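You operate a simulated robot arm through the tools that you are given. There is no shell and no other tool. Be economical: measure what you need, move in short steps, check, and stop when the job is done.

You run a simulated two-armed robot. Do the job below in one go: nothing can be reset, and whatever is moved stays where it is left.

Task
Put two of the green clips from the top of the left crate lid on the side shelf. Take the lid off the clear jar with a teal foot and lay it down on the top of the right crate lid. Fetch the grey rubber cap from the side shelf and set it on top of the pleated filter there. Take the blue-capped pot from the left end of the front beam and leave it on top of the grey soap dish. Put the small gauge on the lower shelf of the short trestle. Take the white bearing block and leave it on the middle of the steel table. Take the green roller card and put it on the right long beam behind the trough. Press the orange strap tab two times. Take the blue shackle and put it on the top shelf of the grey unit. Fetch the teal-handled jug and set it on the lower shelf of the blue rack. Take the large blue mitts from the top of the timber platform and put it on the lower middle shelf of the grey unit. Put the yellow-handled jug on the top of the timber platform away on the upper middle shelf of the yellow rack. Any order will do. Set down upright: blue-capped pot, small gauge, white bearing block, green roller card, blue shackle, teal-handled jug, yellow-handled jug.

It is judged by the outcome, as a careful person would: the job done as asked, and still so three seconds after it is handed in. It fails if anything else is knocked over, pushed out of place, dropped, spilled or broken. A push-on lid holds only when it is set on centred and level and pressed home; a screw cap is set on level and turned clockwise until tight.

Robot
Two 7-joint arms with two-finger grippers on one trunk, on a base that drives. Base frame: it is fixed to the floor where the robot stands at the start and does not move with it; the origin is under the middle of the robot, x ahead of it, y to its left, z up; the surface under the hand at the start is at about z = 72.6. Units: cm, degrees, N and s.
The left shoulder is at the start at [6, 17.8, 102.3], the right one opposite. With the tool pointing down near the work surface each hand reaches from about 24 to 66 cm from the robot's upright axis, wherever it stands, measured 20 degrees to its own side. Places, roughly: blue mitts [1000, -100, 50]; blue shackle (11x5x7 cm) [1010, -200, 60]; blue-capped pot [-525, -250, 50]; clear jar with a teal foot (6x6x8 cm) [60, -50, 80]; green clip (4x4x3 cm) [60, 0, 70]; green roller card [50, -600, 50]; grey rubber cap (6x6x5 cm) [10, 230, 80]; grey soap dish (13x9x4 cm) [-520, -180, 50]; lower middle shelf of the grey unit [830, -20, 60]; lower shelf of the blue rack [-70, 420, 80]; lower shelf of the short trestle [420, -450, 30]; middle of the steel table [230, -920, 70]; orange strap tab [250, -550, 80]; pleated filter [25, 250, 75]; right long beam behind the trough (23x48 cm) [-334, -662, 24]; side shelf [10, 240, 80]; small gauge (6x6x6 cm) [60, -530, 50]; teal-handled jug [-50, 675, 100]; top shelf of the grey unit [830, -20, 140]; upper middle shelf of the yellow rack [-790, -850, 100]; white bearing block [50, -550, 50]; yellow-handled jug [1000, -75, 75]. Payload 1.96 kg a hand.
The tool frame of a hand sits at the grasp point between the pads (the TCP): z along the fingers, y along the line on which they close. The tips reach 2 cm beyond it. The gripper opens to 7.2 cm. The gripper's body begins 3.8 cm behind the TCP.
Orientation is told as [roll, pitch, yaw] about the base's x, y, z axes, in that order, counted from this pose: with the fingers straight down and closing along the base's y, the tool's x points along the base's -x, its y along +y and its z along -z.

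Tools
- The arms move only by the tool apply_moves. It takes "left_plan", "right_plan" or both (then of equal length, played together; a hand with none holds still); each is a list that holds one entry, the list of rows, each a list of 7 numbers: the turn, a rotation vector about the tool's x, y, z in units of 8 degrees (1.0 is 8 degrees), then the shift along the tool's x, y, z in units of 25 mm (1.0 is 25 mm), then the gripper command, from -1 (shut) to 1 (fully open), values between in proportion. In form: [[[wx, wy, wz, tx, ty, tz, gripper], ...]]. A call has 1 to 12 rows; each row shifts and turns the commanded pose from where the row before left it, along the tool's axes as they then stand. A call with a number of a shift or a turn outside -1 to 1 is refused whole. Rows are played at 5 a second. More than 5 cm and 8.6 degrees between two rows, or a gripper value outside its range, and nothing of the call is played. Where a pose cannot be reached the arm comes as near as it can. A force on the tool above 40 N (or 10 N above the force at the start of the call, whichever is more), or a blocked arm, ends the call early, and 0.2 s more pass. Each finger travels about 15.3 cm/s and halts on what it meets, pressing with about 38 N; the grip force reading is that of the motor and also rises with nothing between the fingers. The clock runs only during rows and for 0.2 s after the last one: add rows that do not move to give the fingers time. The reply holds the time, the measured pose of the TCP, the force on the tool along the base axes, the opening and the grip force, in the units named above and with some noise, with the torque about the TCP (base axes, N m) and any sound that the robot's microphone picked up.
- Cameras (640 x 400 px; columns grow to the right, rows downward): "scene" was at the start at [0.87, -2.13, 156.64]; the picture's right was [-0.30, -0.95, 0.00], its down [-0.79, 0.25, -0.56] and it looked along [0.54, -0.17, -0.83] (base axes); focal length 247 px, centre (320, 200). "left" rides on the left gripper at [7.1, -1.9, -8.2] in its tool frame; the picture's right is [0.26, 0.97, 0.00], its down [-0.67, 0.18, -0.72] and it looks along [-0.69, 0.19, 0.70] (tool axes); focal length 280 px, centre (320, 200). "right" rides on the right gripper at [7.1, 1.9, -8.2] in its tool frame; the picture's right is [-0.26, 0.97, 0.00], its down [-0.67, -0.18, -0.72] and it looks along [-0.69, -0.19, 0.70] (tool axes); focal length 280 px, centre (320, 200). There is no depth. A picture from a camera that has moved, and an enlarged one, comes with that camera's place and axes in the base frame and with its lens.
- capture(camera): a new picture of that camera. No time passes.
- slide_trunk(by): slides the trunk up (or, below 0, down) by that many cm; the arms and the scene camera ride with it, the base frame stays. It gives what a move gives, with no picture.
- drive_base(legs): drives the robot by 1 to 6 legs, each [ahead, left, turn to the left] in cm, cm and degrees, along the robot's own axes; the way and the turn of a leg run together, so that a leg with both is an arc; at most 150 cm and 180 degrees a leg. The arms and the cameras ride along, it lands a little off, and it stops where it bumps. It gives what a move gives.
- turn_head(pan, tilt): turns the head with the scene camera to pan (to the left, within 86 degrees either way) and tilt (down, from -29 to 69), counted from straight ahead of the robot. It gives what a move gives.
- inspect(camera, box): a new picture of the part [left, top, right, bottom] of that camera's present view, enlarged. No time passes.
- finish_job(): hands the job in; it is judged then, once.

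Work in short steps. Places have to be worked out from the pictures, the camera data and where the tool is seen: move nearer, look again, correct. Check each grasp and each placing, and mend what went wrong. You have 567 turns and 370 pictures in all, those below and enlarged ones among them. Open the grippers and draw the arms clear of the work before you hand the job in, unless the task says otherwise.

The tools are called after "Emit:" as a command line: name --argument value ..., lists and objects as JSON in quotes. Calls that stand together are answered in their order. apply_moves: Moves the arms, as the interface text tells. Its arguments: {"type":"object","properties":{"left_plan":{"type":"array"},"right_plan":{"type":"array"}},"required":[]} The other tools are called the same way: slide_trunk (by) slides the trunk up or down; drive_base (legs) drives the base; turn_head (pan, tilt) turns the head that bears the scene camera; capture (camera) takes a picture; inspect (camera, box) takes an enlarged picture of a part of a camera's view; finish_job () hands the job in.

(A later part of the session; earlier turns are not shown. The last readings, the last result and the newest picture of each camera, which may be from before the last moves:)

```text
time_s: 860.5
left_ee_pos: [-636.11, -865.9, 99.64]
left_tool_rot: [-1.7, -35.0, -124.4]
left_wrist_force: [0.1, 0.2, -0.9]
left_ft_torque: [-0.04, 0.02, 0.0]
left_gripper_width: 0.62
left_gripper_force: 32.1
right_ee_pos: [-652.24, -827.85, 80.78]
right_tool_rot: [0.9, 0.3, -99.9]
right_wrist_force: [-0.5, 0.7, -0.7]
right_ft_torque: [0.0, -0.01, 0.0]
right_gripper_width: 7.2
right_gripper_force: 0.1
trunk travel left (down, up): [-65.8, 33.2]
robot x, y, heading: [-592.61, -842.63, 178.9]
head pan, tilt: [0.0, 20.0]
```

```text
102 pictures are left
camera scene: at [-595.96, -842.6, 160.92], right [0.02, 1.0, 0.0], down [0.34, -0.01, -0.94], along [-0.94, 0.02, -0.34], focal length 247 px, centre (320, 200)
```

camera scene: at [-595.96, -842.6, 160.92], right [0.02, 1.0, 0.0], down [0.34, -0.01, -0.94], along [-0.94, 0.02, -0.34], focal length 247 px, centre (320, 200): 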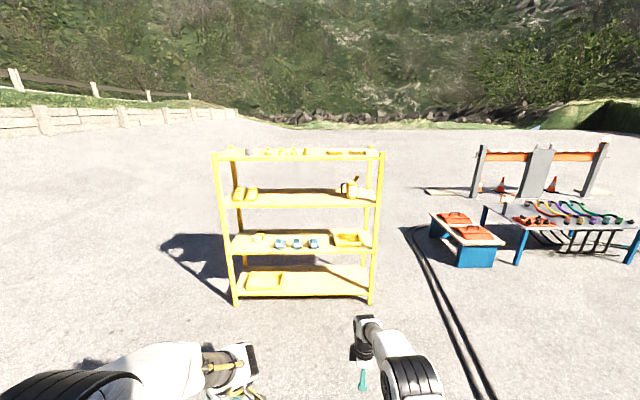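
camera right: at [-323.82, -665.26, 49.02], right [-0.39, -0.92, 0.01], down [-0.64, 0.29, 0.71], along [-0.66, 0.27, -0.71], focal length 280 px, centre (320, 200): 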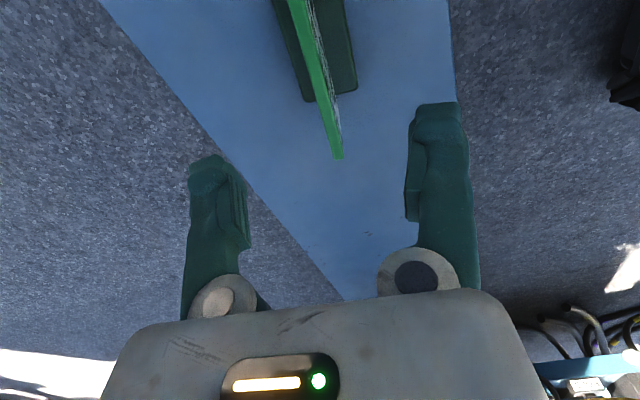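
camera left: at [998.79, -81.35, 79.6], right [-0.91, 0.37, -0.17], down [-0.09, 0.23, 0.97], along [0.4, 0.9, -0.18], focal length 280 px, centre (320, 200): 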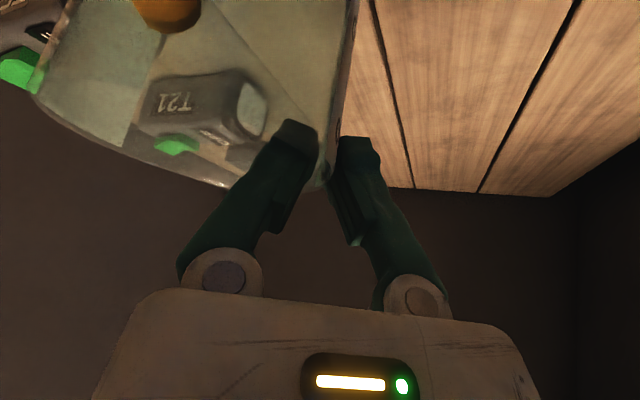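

The yellow rack's front is at x≈-772 (y -915..-792); upper middle shelf z≈92, next underside ≈127. To point the left hand straight into the rack I turn the robot right by 56 degrees, then approach; first I tuck the right hand back.

Emit:
apply_moves --right_plan '[[[0, 0, 0, 0, 0.9, 0, 1], [0, 0, 0, 0, 0.9, 0, 1], [0, 0, 0, 0, 0.9, 0, 1], [0, 0, 0, 0, 0.9, 0, 1], [0, 0, 0, 0, 0.9, 0, 1], [0, 0, 0, 0, 0.9, 0, 1], [0, 0, 0, 0, 0.9, 0, 1]]]'

Emit:
drive_base --legs '[[0, 0, -55.6], [41, 122, 0]]'

Emit:
slide_trunk --by 11.5

Emit:
turn_head --pan 50 --tilt 35

Emit:
capture --camera "scene"

Emit:
capture --camera "left"

```text
time_s: 862.0
left_ee_pos: [-635.97, -865.93, 99.62]
left_tool_rot: [-1.7, -35.0, -124.3]
left_wrist_force: [-0.4, -0.4, -2.0]
left_ft_torque: [-0.06, -0.03, -0.01]
left_gripper_width: 0.61
left_gripper_force: 31.3
right_ee_pos: [-636.82, -830.43, 81.06]
right_tool_rot: [0.9, 0.3, -99.9]
right_wrist_force: [-1.0, 0.6, 0.0]
right_ft_torque: [0.02, 0.04, 0.0]
right_gripper_width: 7.22
right_gripper_force: 0.0
trunk travel left (down, up): [-65.8, 33.2]
robot x, y, heading: [-592.83, -842.46, 178.9]
head pan, tilt: [0.0, 20.0]
```

```text
time_s: 871.0
left_ee_pos: [-761.55, -851.51, 99.57]
left_tool_rot: [-1.7, -35.1, 178.8]
left_wrist_force: [-0.7, -0.7, -1.9]
left_ft_torque: [-0.04, 0.03, -0.01]
left_gripper_width: 0.6
left_gripper_force: 31.4
right_ee_pos: [-732.17, -831.62, 81.06]
right_tool_rot: [0.9, 0.3, -156.6]
right_wrist_force: [-0.1, -0.2, 1.0]
right_ft_torque: [-0.01, 0.02, 0.0]
right_gripper_width: 7.19
right_gripper_force: 0.1
trunk travel left (down, up): [-65.8, 33.2]
robot x, y, heading: [-718.37, -875.0, 122.2]
head pan, tilt: [0.0, 20.0]
```

```text
time_s: 872.5
left_ee_pos: [-761.52, -851.5, 111.04]
left_tool_rot: [-1.6, -35.0, 178.7]
left_wrist_force: [-0.5, -0.1, -1.6]
left_ft_torque: [-0.02, 0.0, 0.02]
left_gripper_width: 0.61
left_gripper_force: 31.9
right_ee_pos: [-732.11, -831.46, 92.54]
right_tool_rot: [0.9, 0.3, -156.7]
right_wrist_force: [0.8, -1.2, 0.5]
right_ft_torque: [-0.02, 0.0, 0.02]
right_gripper_width: 7.21
right_gripper_force: 0.1
trunk travel left (down, up): [-77.3, 21.7]
robot x, y, heading: [-718.18, -875.14, 122.4]
head pan, tilt: [0.0, 20.0]
```

```text
time_s: 873.7
left_ee_pos: [-761.51, -851.44, 111.06]
left_tool_rot: [-1.6, -35.0, 178.7]
left_wrist_force: [-0.4, -0.4, -1.2]
left_ft_torque: [-0.06, -0.01, 0.01]
left_gripper_width: 0.6
left_gripper_force: 31.6
right_ee_pos: [-732.03, -831.49, 92.57]
right_tool_rot: [0.8, 0.2, -156.7]
right_wrist_force: [-0.7, 0.5, 0.8]
right_ft_torque: [0.03, 0.0, -0.03]
right_gripper_width: 7.22
right_gripper_force: 0.1
trunk travel left (down, up): [-77.3, 21.7]
robot x, y, heading: [-718.25, -874.77, 122.0]
head pan, tilt: [50.0, 35.0]
```

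```text
101 pictures are left
camera scene: at [-723.81, -878.95, 170.05], right [0.14, 0.99, 0.0], down [0.57, -0.08, -0.82], along [-0.81, 0.11, -0.57], focal length 247 px, centre (320, 200)
```

scene: 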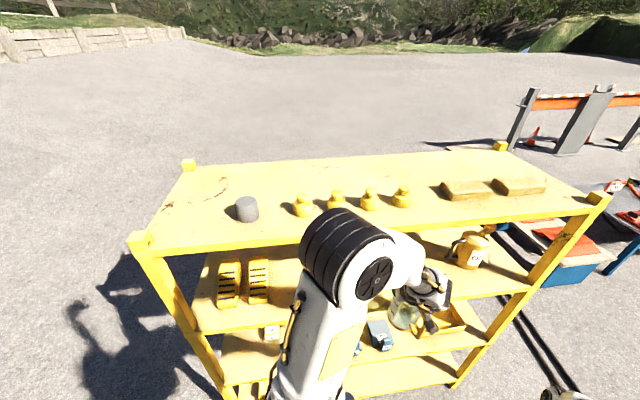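

```text
100 pictures are left
camera left: at [-750.9, -850.09, 113.84], right [0.18, -0.97, -0.17], down [-0.15, -0.2, 0.97], along [-0.97, -0.15, -0.18], focal length 280 px, centre (320, 200)
```

left: 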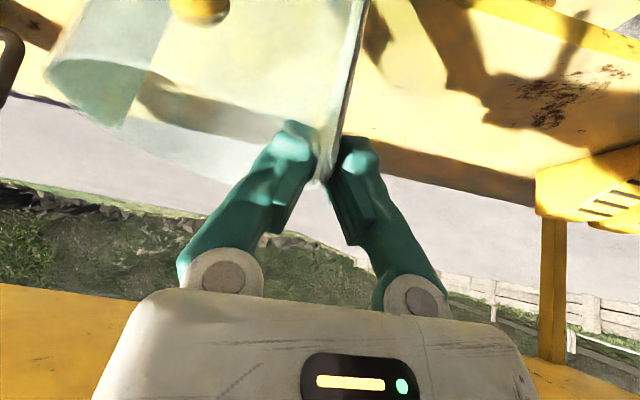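

Free space on the shelf is y -885..-822, edge z≈92. I move in 8 cm and check clearances.

Emit:
drive_base --legs '[[2.5, 8, 0]]'

Emit:
capture --camera "scene"

```text
time_s: 874.8
left_ee_pos: [-769.59, -853.91, 111.08]
left_tool_rot: [-1.6, -35.0, 178.8]
left_wrist_force: [-0.2, 0.0, -3.0]
left_ft_torque: [-0.06, 0.0, 0.02]
left_gripper_width: 0.6
left_gripper_force: 31.3
right_ee_pos: [-740.26, -833.72, 92.63]
right_tool_rot: [0.9, 0.3, -156.6]
right_wrist_force: [0.5, -0.3, 0.0]
right_ft_torque: [-0.01, -0.02, 0.02]
right_gripper_width: 7.2
right_gripper_force: 0.1
trunk travel left (down, up): [-77.3, 21.7]
robot x, y, heading: [-726.28, -877.08, 122.3]
head pan, tilt: [50.0, 35.0]
```

```text
99 pictures are left
camera scene: at [-731.91, -881.14, 170.04], right [0.14, 0.99, 0.0], down [0.57, -0.08, -0.82], along [-0.81, 0.11, -0.57], focal length 247 px, centre (320, 200)
```

scene: 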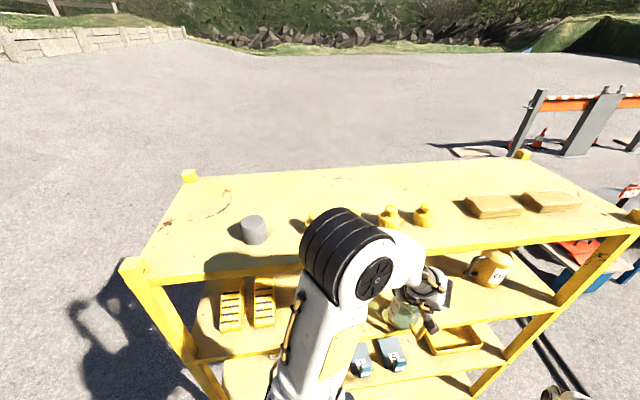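

The elbow stays just above and in front of the top shelf. I move in another 6 cm.

Emit:
drive_base --legs '[[2, 6, 0]]'

Emit:
capture --camera "left"

Emit:
inspect --camera "scene" --box '[280, 200, 540, 370]'

```text
time_s: 875.8
left_ee_pos: [-773.77, -854.49, 110.81]
left_tool_rot: [-1.1, -34.5, 176.5]
left_wrist_force: [-0.5, -0.4, 0.1]
left_ft_torque: [-0.06, 0.02, -0.03]
left_gripper_width: 0.59
left_gripper_force: 32.0
right_ee_pos: [-745.49, -835.04, 92.62]
right_tool_rot: [0.9, 0.1, -156.8]
right_wrist_force: [-0.3, -0.5, 0.2]
right_ft_torque: [0.0, 0.02, -0.03]
right_gripper_width: 7.2
right_gripper_force: 0.1
trunk travel left (down, up): [-77.3, 21.7]
robot x, y, heading: [-731.86, -878.32, 121.8]
head pan, tilt: [50.0, 35.0]
stopped in leg 1: the robot was blocked; the commanded pose is now the measured one
```

```text
98 pictures are left
camera left: at [-763.05, -853.43, 113.63], right [0.14, -0.98, -0.16], down [-0.16, -0.19, 0.97], along [-0.98, -0.11, -0.19], focal length 280 px, centre (320, 200)
```

left: 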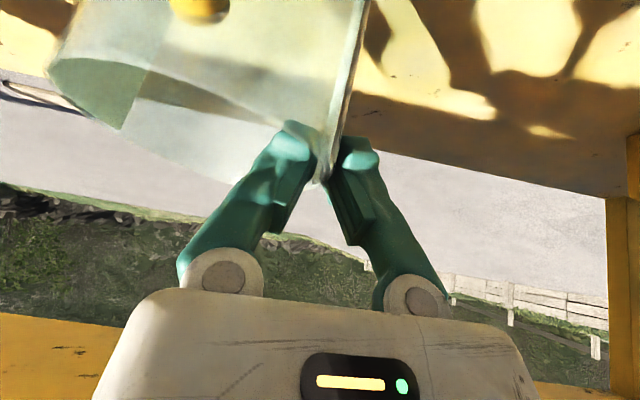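

```text
2.35 times, centred on (410, 285) of scene
camera zoom: at [-737.03, -882.45, 170.07], right [0.14, 0.99, 0.0], down [0.57, -0.08, -0.82], along [-0.81, 0.11, -0.57], focal length 582 px, centre (108, 0)
```

zoom: 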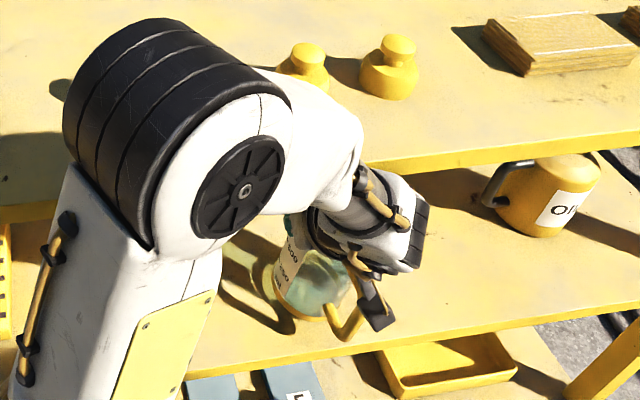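

The forearm touches the top shelf's edge, but the jug's foot is already about 2.5 cm inside the shelf edge. I back off slightly and lower carefully.

Emit:
drive_base --legs '[[-0.4, -1.2, 0]]'

Emit:
apply_moves --left_plan '[[[0, 0, 0, 0.11, 0, 0.166, -1], [0, 0, 0, 0.11, 0, 0.166, -1], [0, 0, 0, 0.11, 0, 0.166, -1], [0, 0, 0, 0, 0, 0, -1]]]'

Emit:
inspect --camera "scene" --box '[280, 200, 540, 370]'

```text
time_s: 876.6
left_ee_pos: [-772.96, -854.31, 110.71]
left_tool_rot: [-1.2, -34.3, 176.7]
left_wrist_force: [-0.5, -0.7, -1.4]
left_ft_torque: [-0.03, -0.02, -0.01]
left_gripper_width: 0.6
left_gripper_force: 31.6
right_ee_pos: [-744.82, -834.91, 92.67]
right_tool_rot: [0.9, 0.4, -156.7]
right_wrist_force: [0.7, 0.1, 0.8]
right_ft_torque: [0.0, -0.03, 0.02]
right_gripper_width: 7.2
right_gripper_force: 0.0
trunk travel left (down, up): [-77.3, 21.7]
robot x, y, heading: [-730.52, -878.47, 122.0]
head pan, tilt: [50.0, 35.0]
```

```text
time_s: 877.6
left_ee_pos: [-772.73, -854.43, 109.36]
left_tool_rot: [-1.3, -34.6, 176.7]
left_wrist_force: [-5.2, 0.8, 23.2]
left_ft_torque: [0.04, 0.46, 0.01]
left_gripper_width: 0.58
left_gripper_force: 32.3
right_ee_pos: [-744.4, -834.84, 92.71]
right_tool_rot: [0.8, 0.2, -156.7]
right_wrist_force: [-0.6, 1.0, 0.2]
right_ft_torque: [-0.02, 0.01, 0.01]
right_gripper_width: 7.19
right_gripper_force: 0.1
trunk travel left (down, up): [-77.3, 21.7]
robot x, y, heading: [-730.28, -878.06, 122.0]
head pan, tilt: [50.0, 35.0]
```

```text
2.35 times, centred on (410, 285) of scene
camera zoom: at [-736.08, -882.38, 170.06], right [0.14, 0.99, 0.0], down [0.57, -0.08, -0.82], along [-0.81, 0.11, -0.57], focal length 582 px, centre (108, 0)
```

zoom: 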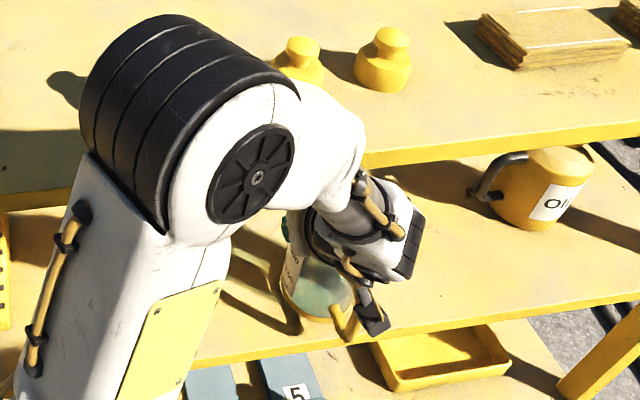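

Contact at 23 N: the jug stands on the shelf. I open partly and withdraw along the tool axis.

Emit:
apply_moves --left_plan '[[[0, 0, 0, -0.02, 0, -0.03, -0.7], [0, 0, 0, 0, 0, 0, -0.4], [0, 0, 0, 0, 0, 0, -0.1], [0, 0, 0, 0, 0, -0.3, -0.1], [0, 0, 0, 0, 0, -0.5, -0.1], [0, 0, 0, 0, 0, -0.6, -0.1], [0, 0, 0, 0, 0, -0.6, -0.1], [0, 0, 0, 0, 0, 0, -0.1]]]'

Emit:
capture --camera "left"

Emit:
inspect --camera "scene" --box '[280, 200, 540, 370]'

```text
time_s: 879.4
left_ee_pos: [-769.97, -854.57, 113.43]
left_tool_rot: [-1.1, -34.5, 176.7]
left_wrist_force: [-0.3, 1.0, -0.1]
left_ft_torque: [0.01, 0.0, 0.02]
left_gripper_width: 3.27
left_gripper_force: 0.0
right_ee_pos: [-744.58, -834.84, 92.66]
right_tool_rot: [1.0, 0.2, -156.7]
right_wrist_force: [-0.2, 0.7, -0.2]
right_ft_torque: [0.0, -0.01, 0.01]
right_gripper_width: 7.19
right_gripper_force: 0.1
trunk travel left (down, up): [-77.3, 21.7]
robot x, y, heading: [-730.74, -878.67, 122.0]
head pan, tilt: [50.0, 35.0]
```

```text
95 pictures are left
camera left: at [-759.34, -853.46, 116.34], right [0.15, -0.98, -0.16], down [-0.17, -0.19, 0.97], along [-0.97, -0.12, -0.19], focal length 280 px, centre (320, 200)
```

left: 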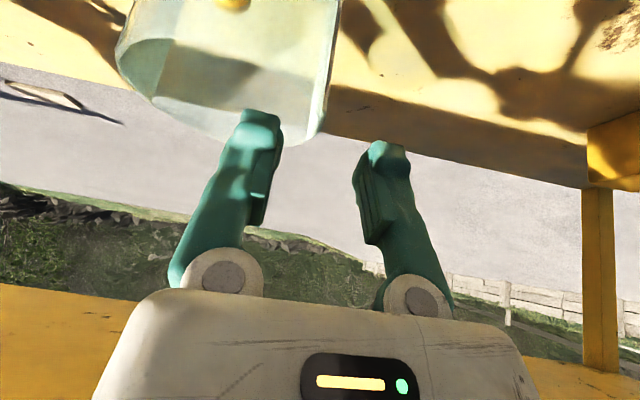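

```text
2.35 times, centred on (410, 285) of scene
camera zoom: at [-736.27, -882.15, 170.04], right [0.14, 0.99, 0.0], down [0.57, -0.08, -0.82], along [-0.81, 0.11, -0.57], focal length 582 px, centre (108, 0)
```

zoom: 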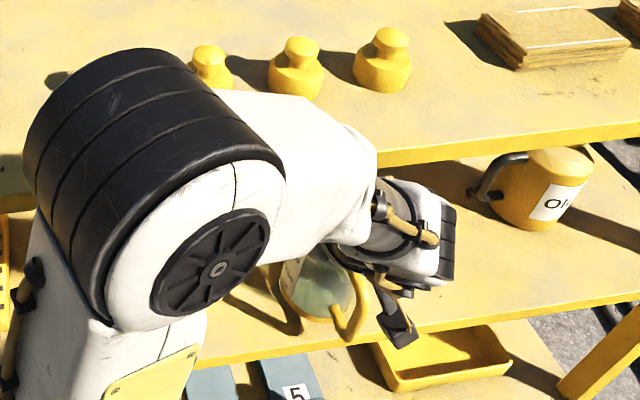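

The jug stands free on the upper middle shelf. I back out without touching it.

Emit:
drive_base --legs '[[-9, -14, 0], [-20, -25, 0]]'

Emit:
inspect --camera "scene" --box '[140, 160, 540, 380]'

```text
time_s: 882.6
left_ee_pos: [-721.78, -858.85, 113.62]
left_tool_rot: [-1.2, -34.5, 176.8]
left_wrist_force: [-0.6, -0.9, -0.6]
left_ft_torque: [0.01, 0.0, 0.04]
left_gripper_width: 3.24
left_gripper_force: 0.0
right_ee_pos: [-696.42, -839.03, 92.51]
right_tool_rot: [0.9, 0.3, -156.5]
right_wrist_force: [-0.3, -0.3, -0.3]
right_ft_torque: [0.0, 0.01, -0.01]
right_gripper_width: 7.21
right_gripper_force: 0.1
trunk travel left (down, up): [-77.3, 21.7]
robot x, y, heading: [-682.02, -882.65, 122.2]
head pan, tilt: [50.0, 35.0]
```

```text
1.60 times, centred on (340, 270) of scene
camera zoom: at [-687.9, -886.4, 170.05], right [0.14, 0.99, 0.0], down [0.57, -0.08, -0.82], along [-0.81, 0.11, -0.57], focal length 396 px, centre (288, 88)
```

zoom: 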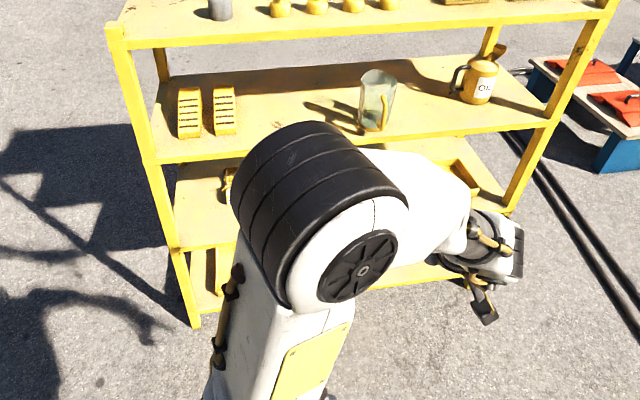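

Next the blue-capped pot. I restore the left hand's normal orientation and drive north.

Emit:
apply_moves --left_plan '[[[0, 0.86, 0, 0, 0, 0, 1], [0, 0.86, 0, 0, 0, 0, 1], [0, 0.86, 0, 0, 0, 0, 1], [0, 0.86, 0, 0, 0, 0, 1], [0, 0.86, 0, 0, 0, 0, 1], [0, 0, 0.97, 0, 0, 0, 1], [0, 0, 0.97, 0, 0, 0, 1], [0, 0, 0.97, 0, 0, 0, 1], [0, 0, 0.97, 0, 0, 0, 1], [0, 0, 0.97, 0, 0, 0, 1], [0, 0, 0.97, 0, 0, 0, 1], [0, 0, 0.97, 0, 0, 0, 1]]]' --right_plan '[[[0, 0, 0.9, 0, 0, 0, 1], [0, 0, 0.9, 0, 0, 0, 1], [0, 0, 0.9, 0, 0, 0, 1], [0, 0, 0.9, 0, 0, 0, 1], [0, 0, 0.9, 0, 0, 0, 1], [0, 0, 0.9, 0, 0, 0, 1], [0, 0, 0.9, 0, 0, 0, 1], [0, 0, 0.9, 0, 0, 0, 1], [0, 0, 0.9, 0, 0, 0, 1], [0, 0, 0.9, 0, 0, 0, 1], [0, 0, 0.9, 0, 0, 0, 1], [0, 0, 0, 0, 0, 0, 1]]]'

Emit:
drive_base --legs '[[0, 0, -32], [140, -22, 0], [140, -22, 0], [130, -22, 0]]'

Emit:
turn_head --pan -20 --tilt 25

Emit:
capture --camera "scene"

```text
time_s: 885.2
left_ee_pos: [-721.75, -858.84, 113.6]
left_tool_rot: [-0.5, -0.7, 121.8]
left_wrist_force: [0.0, 1.0, 0.9]
left_ft_torque: [0.03, -0.02, 0.0]
left_gripper_width: 7.21
left_gripper_force: 0.1
right_ee_pos: [-696.41, -839.08, 92.59]
right_tool_rot: [-0.2, 0.9, 124.1]
right_wrist_force: [-0.3, 0.4, 0.2]
right_ft_torque: [-0.01, 0.01, -0.02]
right_gripper_width: 7.18
right_gripper_force: 0.1
trunk travel left (down, up): [-77.3, 21.7]
robot x, y, heading: [-682.67, -882.66, 122.2]
head pan, tilt: [50.0, 35.0]
```

```text
time_s: 906.4
left_ee_pos: [-639.33, -436.78, 113.49]
left_tool_rot: [-0.4, -0.8, 90.1]
left_wrist_force: [0.1, -0.4, 0.0]
left_ft_torque: [0.02, -0.02, -0.03]
left_gripper_width: 7.18
left_gripper_force: 0.1
right_ee_pos: [-607.24, -433.27, 92.58]
right_tool_rot: [0.0, 0.9, 92.3]
right_wrist_force: [0.5, -0.3, 0.2]
right_ft_torque: [0.0, 0.0, -0.03]
right_gripper_width: 7.19
right_gripper_force: 0.1
trunk travel left (down, up): [-77.3, 21.7]
robot x, y, heading: [-618.29, -477.36, 90.0]
head pan, tilt: [50.0, 35.0]
```

```text
time_s: 907.8
left_ee_pos: [-639.31, -436.87, 113.55]
left_tool_rot: [-0.5, -0.8, 90.1]
left_wrist_force: [0.2, -1.1, 0.3]
left_ft_torque: [0.01, -0.03, 0.04]
left_gripper_width: 7.21
left_gripper_force: 0.1
right_ee_pos: [-607.27, -433.28, 92.55]
right_tool_rot: [-0.1, 0.9, 92.4]
right_wrist_force: [0.7, -0.2, -0.3]
right_ft_torque: [0.02, -0.02, -0.03]
right_gripper_width: 7.21
right_gripper_force: 0.1
trunk travel left (down, up): [-77.3, 21.7]
robot x, y, heading: [-618.54, -477.35, 90.5]
head pan, tilt: [-20.0, 25.0]
```

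```text
92 pictures are left
camera scene: at [-615.21, -474.89, 171.62], right [0.94, -0.34, 0.0], down [-0.14, -0.4, -0.91], along [0.3, 0.85, -0.42], focal length 247 px, centre (320, 200)
```

scene: 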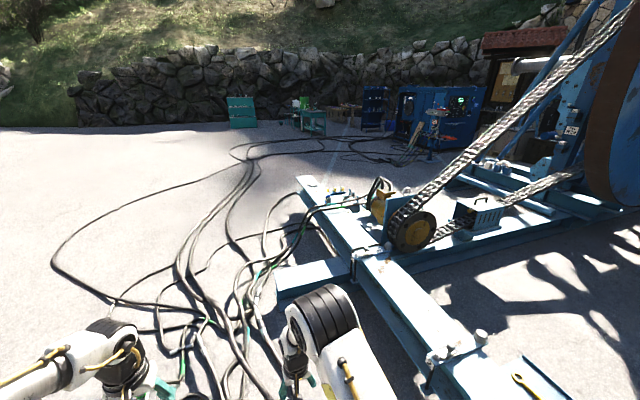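

Emit:
inspect --camera "scene" --box '[270, 160, 420, 270]'

```text
3.64 times, centred on (345, 215) of scene
camera zoom: at [-615.21, -474.89, 171.62], right [0.94, -0.34, 0.0], down [-0.14, -0.4, -0.91], along [0.3, 0.85, -0.42], focal length 899 px, centre (229, 146)
```

zoom: 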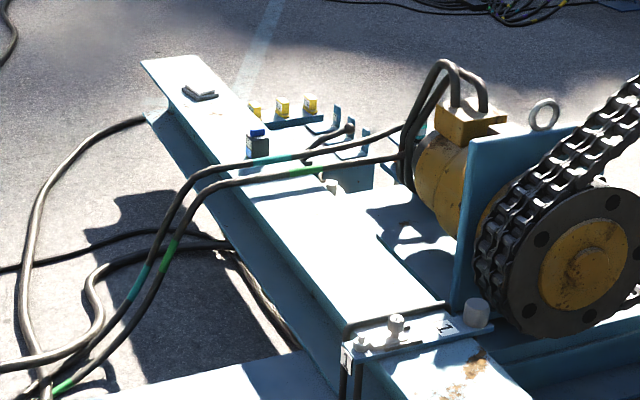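

The grey dish lies on the beam at about [-524, -183] and the blue-capped pot at about [-521.5, -236], with hoses crossing just south of it. I go to the west side and face the beam.

Emit:
drive_base --legs '[[130, 0, 0], [125, 0, -0.5], [0, 0, -90]]'

Emit:
slide_trunk --by -25

Emit:
drive_base --legs '[[30, 0, 0]]'

Emit:
turn_head --pan 0 --tilt 45

Emit:
capture --camera "scene"

```text
time_s: 924.2
left_ee_pos: [-579.18, -201.38, 113.58]
left_tool_rot: [-0.5, -0.9, -1.2]
left_wrist_force: [0.0, -1.0, 0.0]
left_ft_torque: [0.05, 0.01, 0.01]
left_gripper_width: 7.21
left_gripper_force: 0.0
right_ee_pos: [-576.45, -233.38, 92.54]
right_tool_rot: [-0.2, 1.0, 1.1]
right_wrist_force: [-0.2, 0.7, 0.5]
right_ft_torque: [-0.01, -0.01, 0.01]
right_gripper_width: 7.19
right_gripper_force: 0.1
trunk travel left (down, up): [-77.3, 21.7]
robot x, y, heading: [-620.76, -221.55, -0.7]
head pan, tilt: [-20.0, 25.0]
```

```text
time_s: 926.8
left_ee_pos: [-579.1, -201.35, 88.52]
left_tool_rot: [-0.5, -0.9, -1.1]
left_wrist_force: [-0.8, 0.2, 0.2]
left_ft_torque: [0.03, -0.02, -0.01]
left_gripper_width: 7.19
left_gripper_force: 0.0
right_ee_pos: [-576.41, -233.28, 67.59]
right_tool_rot: [-0.1, 0.8, 1.0]
right_wrist_force: [-0.2, 0.7, 0.2]
right_ft_torque: [0.02, 0.03, 0.03]
right_gripper_width: 7.22
right_gripper_force: 0.1
trunk travel left (down, up): [-52.3, 46.7]
robot x, y, heading: [-620.27, -221.2, -0.9]
head pan, tilt: [-20.0, 25.0]
```

```text
time_s: 928.8
left_ee_pos: [-549.57, -201.43, 88.41]
left_tool_rot: [-0.5, -0.7, -0.8]
left_wrist_force: [-0.7, 1.3, 0.2]
left_ft_torque: [0.0, -0.02, 0.04]
left_gripper_width: 7.2
left_gripper_force: 0.0
right_ee_pos: [-546.53, -233.42, 67.61]
right_tool_rot: [-0.1, 0.9, 1.7]
right_wrist_force: [0.6, -0.1, 0.2]
right_ft_torque: [-0.03, 0.0, 0.01]
right_gripper_width: 7.18
right_gripper_force: 0.0
trunk travel left (down, up): [-52.3, 46.7]
robot x, y, heading: [-591.15, -221.93, -0.7]
head pan, tilt: [-20.0, 25.0]
```

```text
time_s: 929.6
left_ee_pos: [-549.53, -201.47, 88.45]
left_tool_rot: [-0.5, -0.8, -0.8]
left_wrist_force: [-0.8, -0.9, -0.8]
left_ft_torque: [0.01, 0.01, -0.01]
left_gripper_width: 7.2
left_gripper_force: 0.0
right_ee_pos: [-546.5, -233.34, 67.7]
right_tool_rot: [-0.2, 0.9, 1.7]
right_wrist_force: [0.3, 0.0, 0.7]
right_ft_torque: [-0.06, 0.0, 0.01]
right_gripper_width: 7.2
right_gripper_force: 0.0
trunk travel left (down, up): [-52.3, 46.7]
robot x, y, heading: [-590.73, -221.54, -0.5]
head pan, tilt: [0.0, 45.0]
```

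```text
90 pictures are left
camera scene: at [-588.52, -221.71, 143.57], right [-0.01, -1.0, 0.0], down [-0.71, 0.01, -0.71], along [0.71, -0.01, -0.71], focal length 247 px, centre (320, 200)
```

scene: 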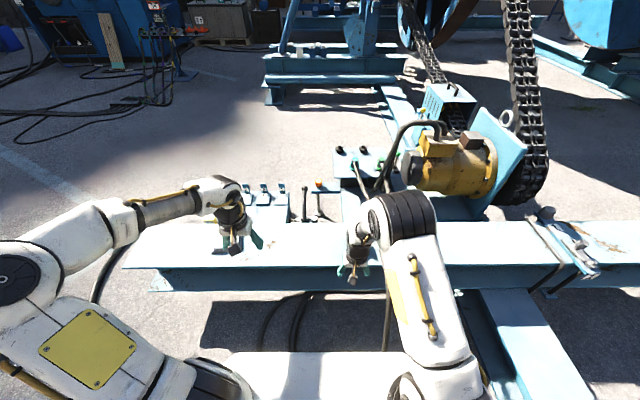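

Emit:
capture --camera "right"

Emit:
capture --camera "left"

```text
89 pictures are left
camera right: at [-553.57, -231.71, 75.86], right [0.24, 0.97, -0.01], down [0.69, -0.16, 0.7], along [0.68, -0.17, -0.71], focal length 280 px, centre (320, 200)
```

right: 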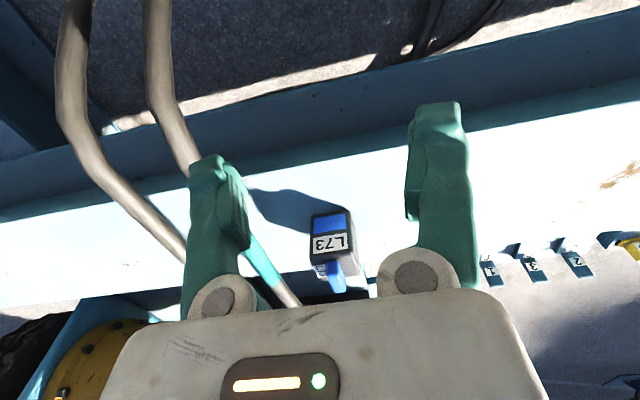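

```text
88 pictures are left
camera left: at [-556.78, -203.17, 96.64], right [-0.25, 0.97, -0.01], down [0.67, 0.18, 0.72], along [0.7, 0.17, -0.69], focal length 280 px, centre (320, 200)
```

left: 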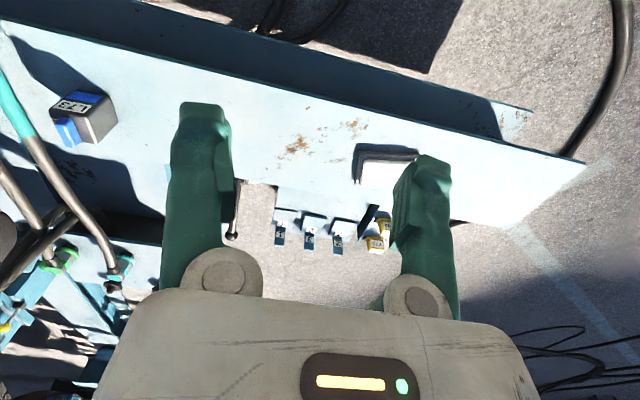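

The pot is a small box-shaped pot at about [-522, -237], a hose runs close on its -y side. I turn the right hand so it closes along x, keeping clear of the hose, and move above the pot.

Emit:
apply_moves --right_plan '[[[0, 0, 0.94, 0, 0, -0.4, 1], [0, 0, 0.94, 0, 0, -0.4, 1], [0, 0, 0.94, 0, 0, -0.4, 1], [0, 0, 0.94, 0, 0, -0.4, 1], [0, 0, 0.94, 0, 0, -0.4, 1], [0, 0, 0.94, 0, 0, -0.4, 1], [0, 0, 0.94, 0, 0, 0, 1], [0, 0, 0.94, 0, 0, 0, 1], [0, 0, 0.94, 0, 0, 0, 1], [0, 0, 0.94, 0, 0, 0, 1], [0, 0, 0.94, 0, 0, 0, 1], [0, 0, 0.94, 0, 0, 0, 1]]]'

Emit:
capture --camera "right"

```text
time_s: 932.2
left_ee_pos: [-549.55, -201.3, 88.52]
left_tool_rot: [-0.5, -0.7, -0.8]
left_wrist_force: [-0.5, -0.5, 0.1]
left_ft_torque: [-0.01, 0.0, -0.02]
left_gripper_width: 7.21
left_gripper_force: 0.1
right_ee_pos: [-546.54, -233.48, 73.44]
right_tool_rot: [-0.9, -0.1, -88.7]
right_wrist_force: [1.2, 0.1, 0.4]
right_ft_torque: [-0.01, -0.01, -0.03]
right_gripper_width: 7.2
right_gripper_force: 0.1
trunk travel left (down, up): [-52.3, 46.7]
robot x, y, heading: [-590.6, -221.33, -0.7]
head pan, tilt: [0.0, 45.0]
```

```text
87 pictures are left
camera right: at [-544.55, -226.28, 81.66], right [0.97, -0.24, -0.02], down [-0.16, -0.68, 0.72], along [-0.18, -0.7, -0.69], focal length 280 px, centre (320, 200)
```

right: 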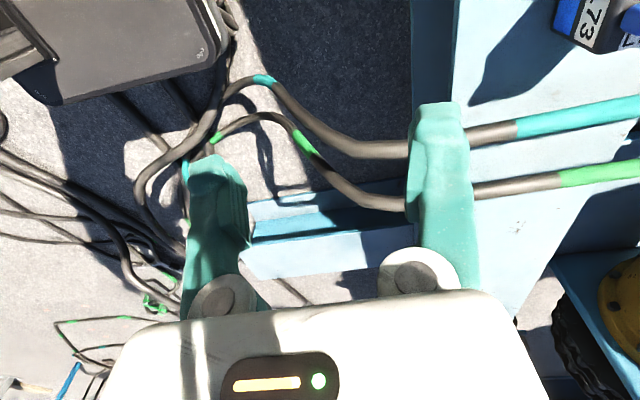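

Emit:
apply_moves --right_plan '[[[0, 0, 0, -0.15, 0.98, 0, 1], [0, 0, 0, -0.15, 0.98, 0, 1], [0, 0, 0, -0.15, 0.98, 0, 1], [0, 0, 0, -0.15, 0.98, 0, 1], [0, 0, 0, -0.15, 0.98, 0, 1], [0, 0, 0, -0.15, 0.98, 0, 1], [0, 0, 0, -0.15, 0.98, 0, 1], [0, 0, 0, -0.15, 0.98, 0, 1], [0, 0, 0, -0.15, 0.98, 0, 1], [0, 0, 0, -0.15, 0.98, 0, 1], [0, 0, 0, 0, 0, 0, 1]]]'

Emit:
capture --camera "right"

Emit:
inspect --camera "scene" --box '[280, 170, 440, 290]'

```text
time_s: 934.6
left_ee_pos: [-549.47, -201.42, 88.53]
left_tool_rot: [-0.5, -0.8, -0.8]
left_wrist_force: [-0.7, 0.5, 0.0]
left_ft_torque: [0.0, 0.01, -0.04]
left_gripper_width: 7.2
left_gripper_force: 0.1
right_ee_pos: [-532.71, -235.32, 73.53]
right_tool_rot: [-1.0, -0.1, -88.7]
right_wrist_force: [0.0, 0.1, -0.3]
right_ft_torque: [0.0, -0.04, 0.0]
right_gripper_width: 7.2
right_gripper_force: 0.1
right hand out of reach, approached as far as the arm can: row 6, 7, 8, 9, 10
trunk travel left (down, up): [-52.3, 46.7]
robot x, y, heading: [-590.74, -221.83, -0.3]
head pan, tilt: [0.0, 45.0]
```

```text
86 pictures are left
camera right: at [-530.75, -228.18, 81.54], right [0.97, -0.24, -0.01], down [-0.16, -0.68, 0.72], along [-0.18, -0.7, -0.69], focal length 280 px, centre (320, 200)
```

right: 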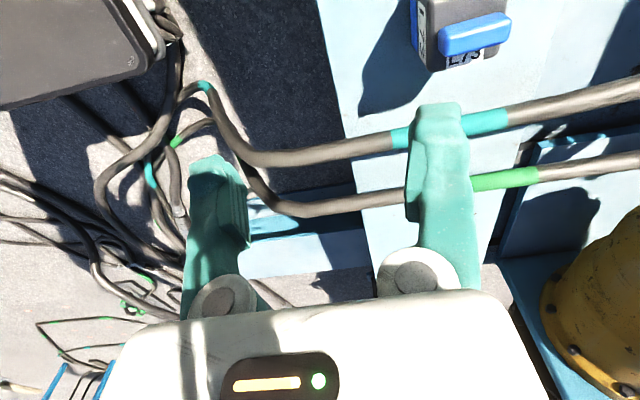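

```text
3.33 times, centred on (360, 230) of scene
camera zoom: at [-588.53, -221.7, 143.56], right [-0.01, -1.0, 0.0], down [-0.71, 0.01, -0.71], along [0.71, -0.01, -0.71], focal length 824 px, centre (187, 100)
```

zoom: 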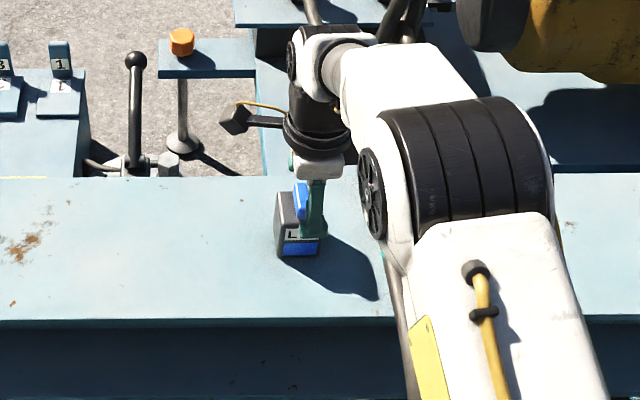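

Pot centre [-521, -238], cap top z≈57. I drive 11 cm nearer so the hand is over it.

Emit:
drive_base --legs '[[11, -2, 0]]'

Emit:
capture --camera "right"

```text
time_s: 935.8
left_ee_pos: [-538.69, -203.57, 88.32]
left_tool_rot: [-0.5, -0.9, -0.7]
left_wrist_force: [-0.5, 0.6, -0.1]
left_ft_torque: [0.03, 0.03, -0.01]
left_gripper_width: 7.18
left_gripper_force: 0.1
right_ee_pos: [-521.79, -237.5, 73.49]
right_tool_rot: [-1.0, -0.1, -88.7]
right_wrist_force: [0.6, -0.6, -0.5]
right_ft_torque: [0.0, 0.01, -0.01]
right_gripper_width: 7.21
right_gripper_force: 0.1
trunk travel left (down, up): [-52.3, 46.7]
robot x, y, heading: [-580.43, -223.52, -0.5]
head pan, tilt: [0.0, 45.0]
```

```text
84 pictures are left
camera right: at [-519.82, -230.26, 81.46], right [0.97, -0.24, -0.02], down [-0.16, -0.68, 0.72], along [-0.18, -0.7, -0.69], focal length 280 px, centre (320, 200)
```

right: 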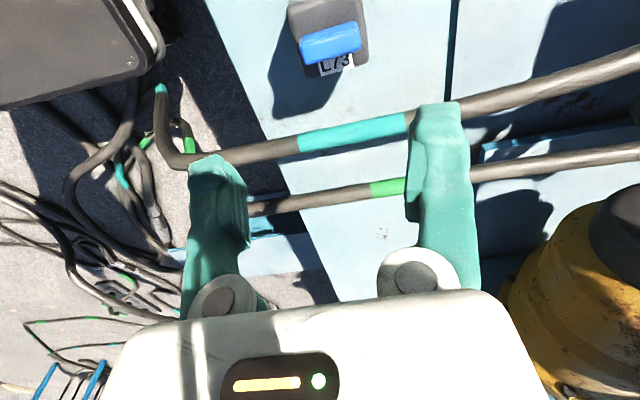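

Along x the body is nearly 7 cm wide, while along y it is about 6 cm and the hose is about 7 cm away from it. So I turn the hand back to close along y.

Emit:
apply_moves --right_plan '[[[0, 0, -0.94, 0, 0, 0, 1], [0, 0, -0.94, 0, 0, 0, 1], [0, 0, -0.94, 0, 0, 0, 1], [0, 0, -0.94, 0, 0, 0, 1], [0, 0, -0.94, 0, 0, 0, 1], [0, 0, -0.94, 0, 0, 0, 1], [0, 0, -0.94, 0, 0, 0, 1], [0, 0, -0.94, 0, 0, 0, 1], [0, 0, -0.94, 0, 0, 0, 1], [0, 0, -0.94, 0, 0, 0, 1], [0, 0, -0.94, 0, 0, 0, 1], [0, 0, -0.94, 0, 0, 0, 1]]]'

Emit:
capture --camera "right"

```text
time_s: 938.4
left_ee_pos: [-538.69, -203.49, 88.52]
left_tool_rot: [-0.6, -0.8, -0.8]
left_wrist_force: [0.5, -0.6, -1.4]
left_ft_torque: [0.02, -0.01, 0.04]
left_gripper_width: 7.23
left_gripper_force: 0.0
right_ee_pos: [-521.84, -237.48, 73.3]
right_tool_rot: [-0.1, 0.8, 1.7]
right_wrist_force: [0.6, 0.2, 0.2]
right_ft_torque: [-0.02, 0.03, 0.01]
right_gripper_width: 7.21
right_gripper_force: 0.0
trunk travel left (down, up): [-52.3, 46.7]
robot x, y, heading: [-579.79, -223.6, -0.5]
head pan, tilt: [0.0, 45.0]
```

```text
83 pictures are left
camera right: at [-528.82, -235.68, 81.69], right [0.23, 0.97, -0.01], down [0.69, -0.16, 0.71], along [0.69, -0.17, -0.71], focal length 280 px, centre (320, 200)
```

right: 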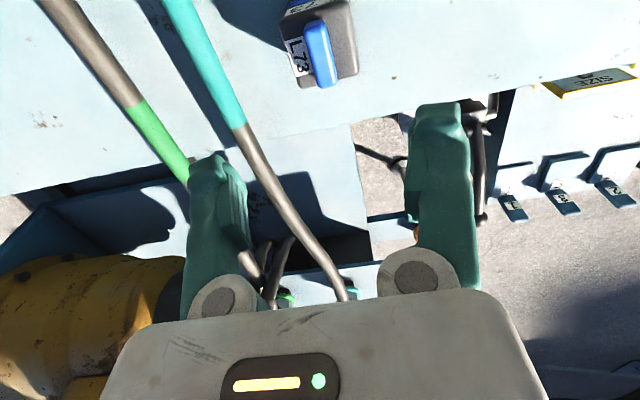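

Aligned over the pot. I descend to z 54 (palm just above the cap) and close.

Emit:
apply_moves --right_plan '[[[0, 0, 0, -0.2, 0, 0.9, 1], [0, 0, 0, 0, 0, 0.9, 1], [0, 0, 0, 0, 0, 0.9, 1], [0, 0, 0, 0, 0, 0.9, 1], [0, 0, 0, 0, 0, 0.9, 1], [0, 0, 0, 0, 0, 0.9, 1], [0, 0, 0, 0, 0, 0.9, 1], [0, 0, 0, 0, 0, 0.8, 1], [0, 0, 0, 0, 0, 0.4, 1], [0, 0, 0, 0, 0, 0, 1]]]'

Emit:
capture --camera "right"

```text
time_s: 940.6
left_ee_pos: [-538.72, -203.4, 88.5]
left_tool_rot: [-0.5, -0.8, -0.8]
left_wrist_force: [0.6, -0.1, -0.7]
left_ft_torque: [0.02, 0.01, 0.05]
left_gripper_width: 7.18
left_gripper_force: 0.1
right_ee_pos: [-521.58, -237.36, 54.58]
right_tool_rot: [0.0, 0.9, 1.7]
right_wrist_force: [0.3, -1.8, 0.4]
right_ft_torque: [0.02, -0.03, 0.02]
right_gripper_width: 7.21
right_gripper_force: 0.0
trunk travel left (down, up): [-52.3, 46.7]
robot x, y, heading: [-580.07, -224.35, -0.7]
head pan, tilt: [0.0, 45.0]
```

```text
82 pictures are left
camera right: at [-528.53, -235.58, 62.86], right [0.24, 0.97, 0.0], down [0.69, -0.16, 0.71], along [0.68, -0.17, -0.71], focal length 280 px, centre (320, 200)
```

right: 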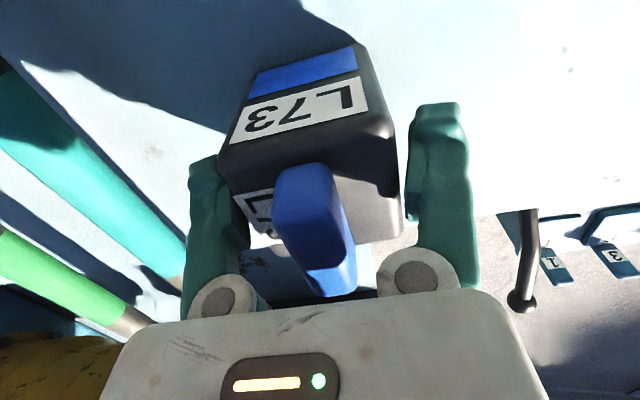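

The body is between the fingers. I close and lift.

Emit:
apply_moves --right_plan '[[[0, 0, 0, 0, 0, 0.12, 1], [0, 0, 0, 0, 0, 0, -1], [0, 0, 0, 0, 0, 0, -1], [0, 0, 0, 0, 0, 0, -1], [0, 0, 0, 0, 0, -0.3, -1], [0, 0, 0, 0, 0, -0.7, -1], [0, 0, 0, 0, 0, -0.9, -1], [0, 0, 0, 0, 0, -0.9, -1], [0, 0, 0, 0, 0, -0.9, -1], [0, 0, 0, 0, 0, 0, -1]]]'

Emit:
capture --camera "right"

```text
time_s: 942.8
left_ee_pos: [-538.65, -203.44, 88.46]
left_tool_rot: [-0.4, -0.7, -0.8]
left_wrist_force: [-0.1, -0.3, 0.8]
left_ft_torque: [0.04, -0.01, 0.01]
left_gripper_width: 7.2
left_gripper_force: 0.1
right_ee_pos: [-521.35, -237.39, 63.59]
right_tool_rot: [-0.1, 1.0, 1.5]
right_wrist_force: [-1.0, 0.0, -2.2]
right_ft_torque: [-0.01, 0.04, 0.03]
right_gripper_width: 6.9
right_gripper_force: 37.6
trunk travel left (down, up): [-52.3, 46.7]
robot x, y, heading: [-580.22, -223.84, -0.5]
head pan, tilt: [0.0, 45.0]
```

```text
81 pictures are left
camera right: at [-528.33, -235.63, 71.89], right [0.24, 0.97, -0.01], down [0.69, -0.16, 0.7], along [0.68, -0.17, -0.71], focal length 280 px, centre (320, 200)
```

right: 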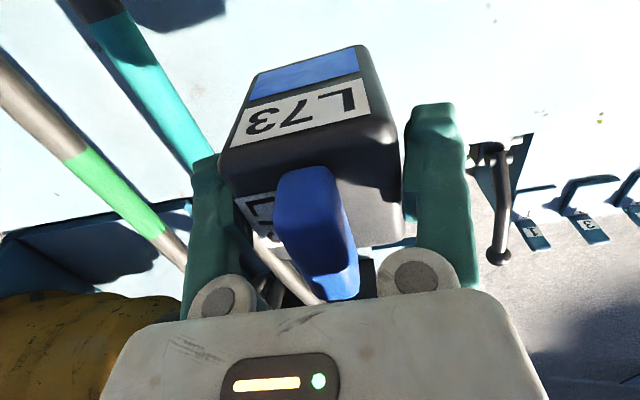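

The pot is held (6.9 cm across). I raise it and drive 54 cm left to the dish.

Emit:
apply_moves --right_plan '[[[0, 0, 0, 0, 0, -0.9, -1], [0, 0, 0, 0, 0, -0.9, -1], [0, 0, 0, 0, 0, -0.9, -1], [0, 0, 0, 0, 0, -0.9, -1], [0, 0, 0, 0, 0, 0, -1]]]'

Emit:
drive_base --legs '[[0, 54, 0]]'

Emit:
capture --camera "right"

Emit:
inspect --camera "scene" --box '[260, 170, 460, 310]'

```text
time_s: 944.0
left_ee_pos: [-538.78, -203.48, 88.46]
left_tool_rot: [-0.5, -0.7, -0.7]
left_wrist_force: [0.4, 0.1, -0.3]
left_ft_torque: [0.0, 0.0, -0.02]
left_gripper_width: 7.19
left_gripper_force: 0.0
right_ee_pos: [-521.33, -237.39, 72.74]
right_tool_rot: [0.0, 0.7, 1.6]
right_wrist_force: [0.0, 0.2, -2.7]
right_ft_torque: [0.0, 0.02, 0.02]
right_gripper_width: 6.88
right_gripper_force: 37.6
trunk travel left (down, up): [-52.3, 46.7]
robot x, y, heading: [-580.06, -223.91, -0.6]
head pan, tilt: [0.0, 45.0]
```

```text
time_s: 947.2
left_ee_pos: [-537.74, -148.94, 88.45]
left_tool_rot: [-0.6, -0.8, -1.3]
left_wrist_force: [0.1, -0.6, -0.4]
left_ft_torque: [-0.01, -0.01, 0.0]
left_gripper_width: 7.21
left_gripper_force: 0.0
right_ee_pos: [-520.71, -183.02, 72.72]
right_tool_rot: [-0.2, 0.7, 1.0]
right_wrist_force: [0.2, 0.2, -2.1]
right_ft_torque: [-0.02, 0.02, -0.03]
right_gripper_width: 6.84
right_gripper_force: 38.0
trunk travel left (down, up): [-52.3, 46.7]
robot x, y, heading: [-579.1, -168.98, -1.0]
head pan, tilt: [0.0, 45.0]
```

```text
80 pictures are left
camera right: at [-527.75, -181.25, 80.96], right [0.24, 0.97, 0.0], down [0.69, -0.17, 0.71], along [0.68, -0.18, -0.71], focal length 280 px, centre (320, 200)
```

right: 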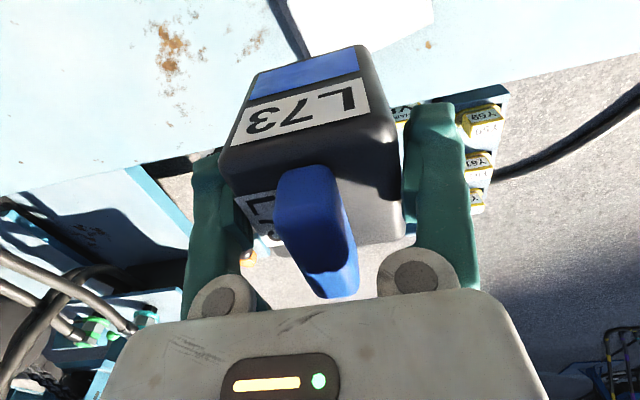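

```text
2.86 times, centred on (360, 240) of scene
camera zoom: at [-576.91, -168.9, 143.56], right [-0.02, -1.0, 0.0], down [-0.71, 0.01, -0.71], along [0.71, -0.01, -0.71], focal length 707 px, centre (206, 86)
```

zoom: 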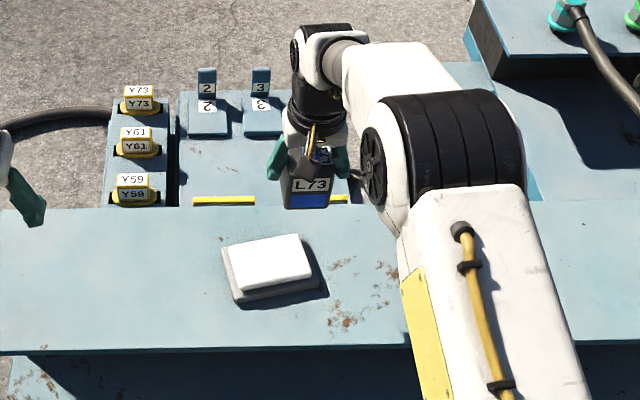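

The dish (with a white top) is centred at about [-522.5, -179.2]. I align above it and lower.

Emit:
apply_moves --right_plan '[[[0, 0, 0, 0.36, 0.76, 0, -1], [0, 0, 0, 0.36, 0.76, 0, -1], [0, 0, 0, 0, 0, 0.8, -1], [0, 0, 0, 0, 0, 0.8, -1], [0, 0, 0, 0, 0, 0.8, -1], [0, 0, 0, 0, 0, 0.8, -1], [0, 0, 0, 0, 0, 0.8, -1], [0, 0, 0, 0, 0, 0, -1]]]'

Emit:
inspect --camera "scene" --box '[260, 170, 460, 310]'

Emit:
capture --camera "right"

```text
time_s: 949.0
left_ee_pos: [-537.65, -149.08, 88.5]
left_tool_rot: [-0.5, -0.8, -1.4]
left_wrist_force: [1.0, 0.1, 0.9]
left_ft_torque: [-0.01, -0.02, 0.0]
left_gripper_width: 7.2
left_gripper_force: 0.1
right_ee_pos: [-522.83, -179.31, 62.73]
right_tool_rot: [0.0, 0.7, 1.0]
right_wrist_force: [0.4, -0.6, -2.2]
right_ft_torque: [-0.02, 0.0, 0.02]
right_gripper_width: 6.81
right_gripper_force: 38.4
trunk travel left (down, up): [-52.3, 46.7]
robot x, y, heading: [-579.27, -168.94, -1.3]
head pan, tilt: [0.0, 45.0]
```

```text
2.86 times, centred on (360, 240) of scene
camera zoom: at [-576.94, -168.96, 143.56], right [-0.02, -1.0, 0.0], down [-0.71, 0.01, -0.71], along [0.71, -0.01, -0.71], focal length 707 px, centre (206, 86)
```

zoom: 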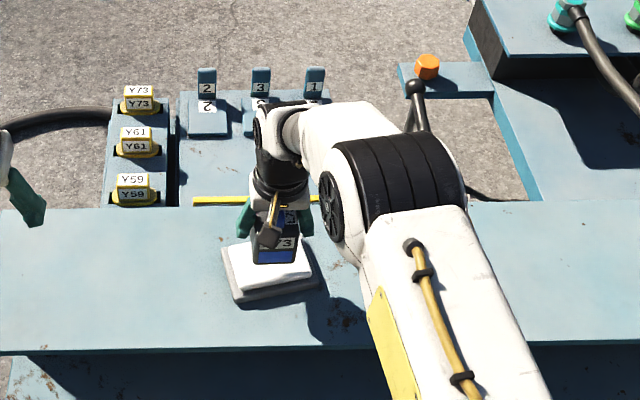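

```text
77 pictures are left
camera right: at [-529.79, -177.56, 70.94], right [0.24, 0.97, 0.0], down [0.69, -0.17, 0.71], along [0.68, -0.18, -0.71], focal length 280 px, centre (320, 200)
```

right: 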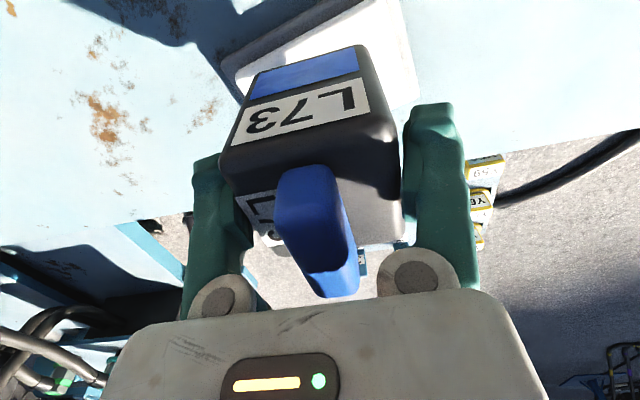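

I shift 1 cm toward me for centring and lower slowly to contact.

Emit:
apply_moves --right_plan '[[[0, 0, 0, 0.4, 0, 0.5, -1], [0, 0, 0, 0, 0, 0.5, -1], [0, 0, 0, 0, 0, 0.3, -1], [0, 0, 0, 0, 0, 0.15, -1], [0, 0, 0, 0, 0, 0.15, -1], [0, 0, 0, 0, 0, 0.1, -1], [0, 0, 0, 0, 0, 0, -1]]]'

```text
time_s: 950.6
left_ee_pos: [-537.77, -148.96, 88.6]
left_tool_rot: [-0.4, -0.8, -1.3]
left_wrist_force: [0.1, 0.2, -0.3]
left_ft_torque: [-0.03, 0.03, 0.02]
left_gripper_width: 7.18
left_gripper_force: 0.2
right_ee_pos: [-523.76, -179.28, 58.41]
right_tool_rot: [0.0, 0.8, 1.0]
right_wrist_force: [0.2, 0.1, -2.9]
right_ft_torque: [0.02, -0.04, -0.01]
right_gripper_width: 6.8
right_gripper_force: 37.6
trunk travel left (down, up): [-52.3, 46.7]
robot x, y, heading: [-579.32, -168.96, -1.2]
head pan, tilt: [0.0, 45.0]
```

Emit:
apply_moves --right_plan '[[[0, 0, 0, 0, 0, 0.12, -1], [0, 0, 0, 0, 0, 0.12, -1], [0, 0, 0, 0, 0, 0.12, -1], [0, 0, 0, 0, 0, 0, -1]]]'

Emit:
inspect --camera "scene" --box '[300, 210, 380, 270]'

```text
time_s: 951.6
left_ee_pos: [-537.95, -149.0, 88.59]
left_tool_rot: [-0.5, -0.9, -1.3]
left_wrist_force: [0.0, 0.7, 0.6]
left_ft_torque: [0.03, -0.01, 0.0]
left_gripper_width: 7.21
left_gripper_force: 0.0
right_ee_pos: [-523.74, -179.36, 57.81]
right_tool_rot: [0.0, 0.4, 1.0]
right_wrist_force: [-0.6, -1.8, 17.2]
right_ft_torque: [0.02, 0.38, -0.01]
right_gripper_width: 6.8
right_gripper_force: 38.0
trunk travel left (down, up): [-52.3, 46.7]
robot x, y, heading: [-579.32, -168.8, -1.2]
head pan, tilt: [0.0, 45.0]
```

```text
6.67 times, centred on (340, 240) of scene
camera zoom: at [-577.18, -168.94, 143.6], right [-0.02, -1.0, 0.0], down [-0.71, 0.01, -0.71], along [0.71, -0.01, -0.71], focal length 1649 px, centre (187, -67)
```

zoom: 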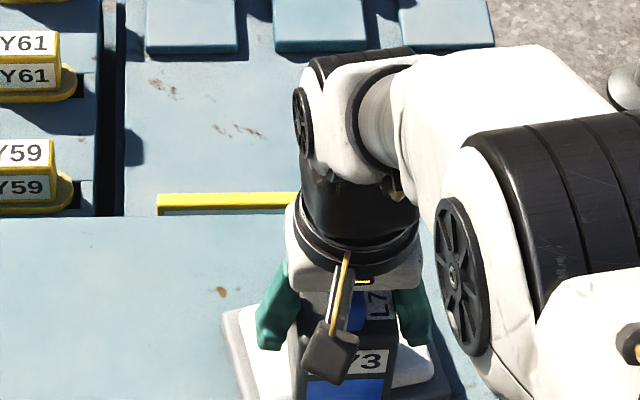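

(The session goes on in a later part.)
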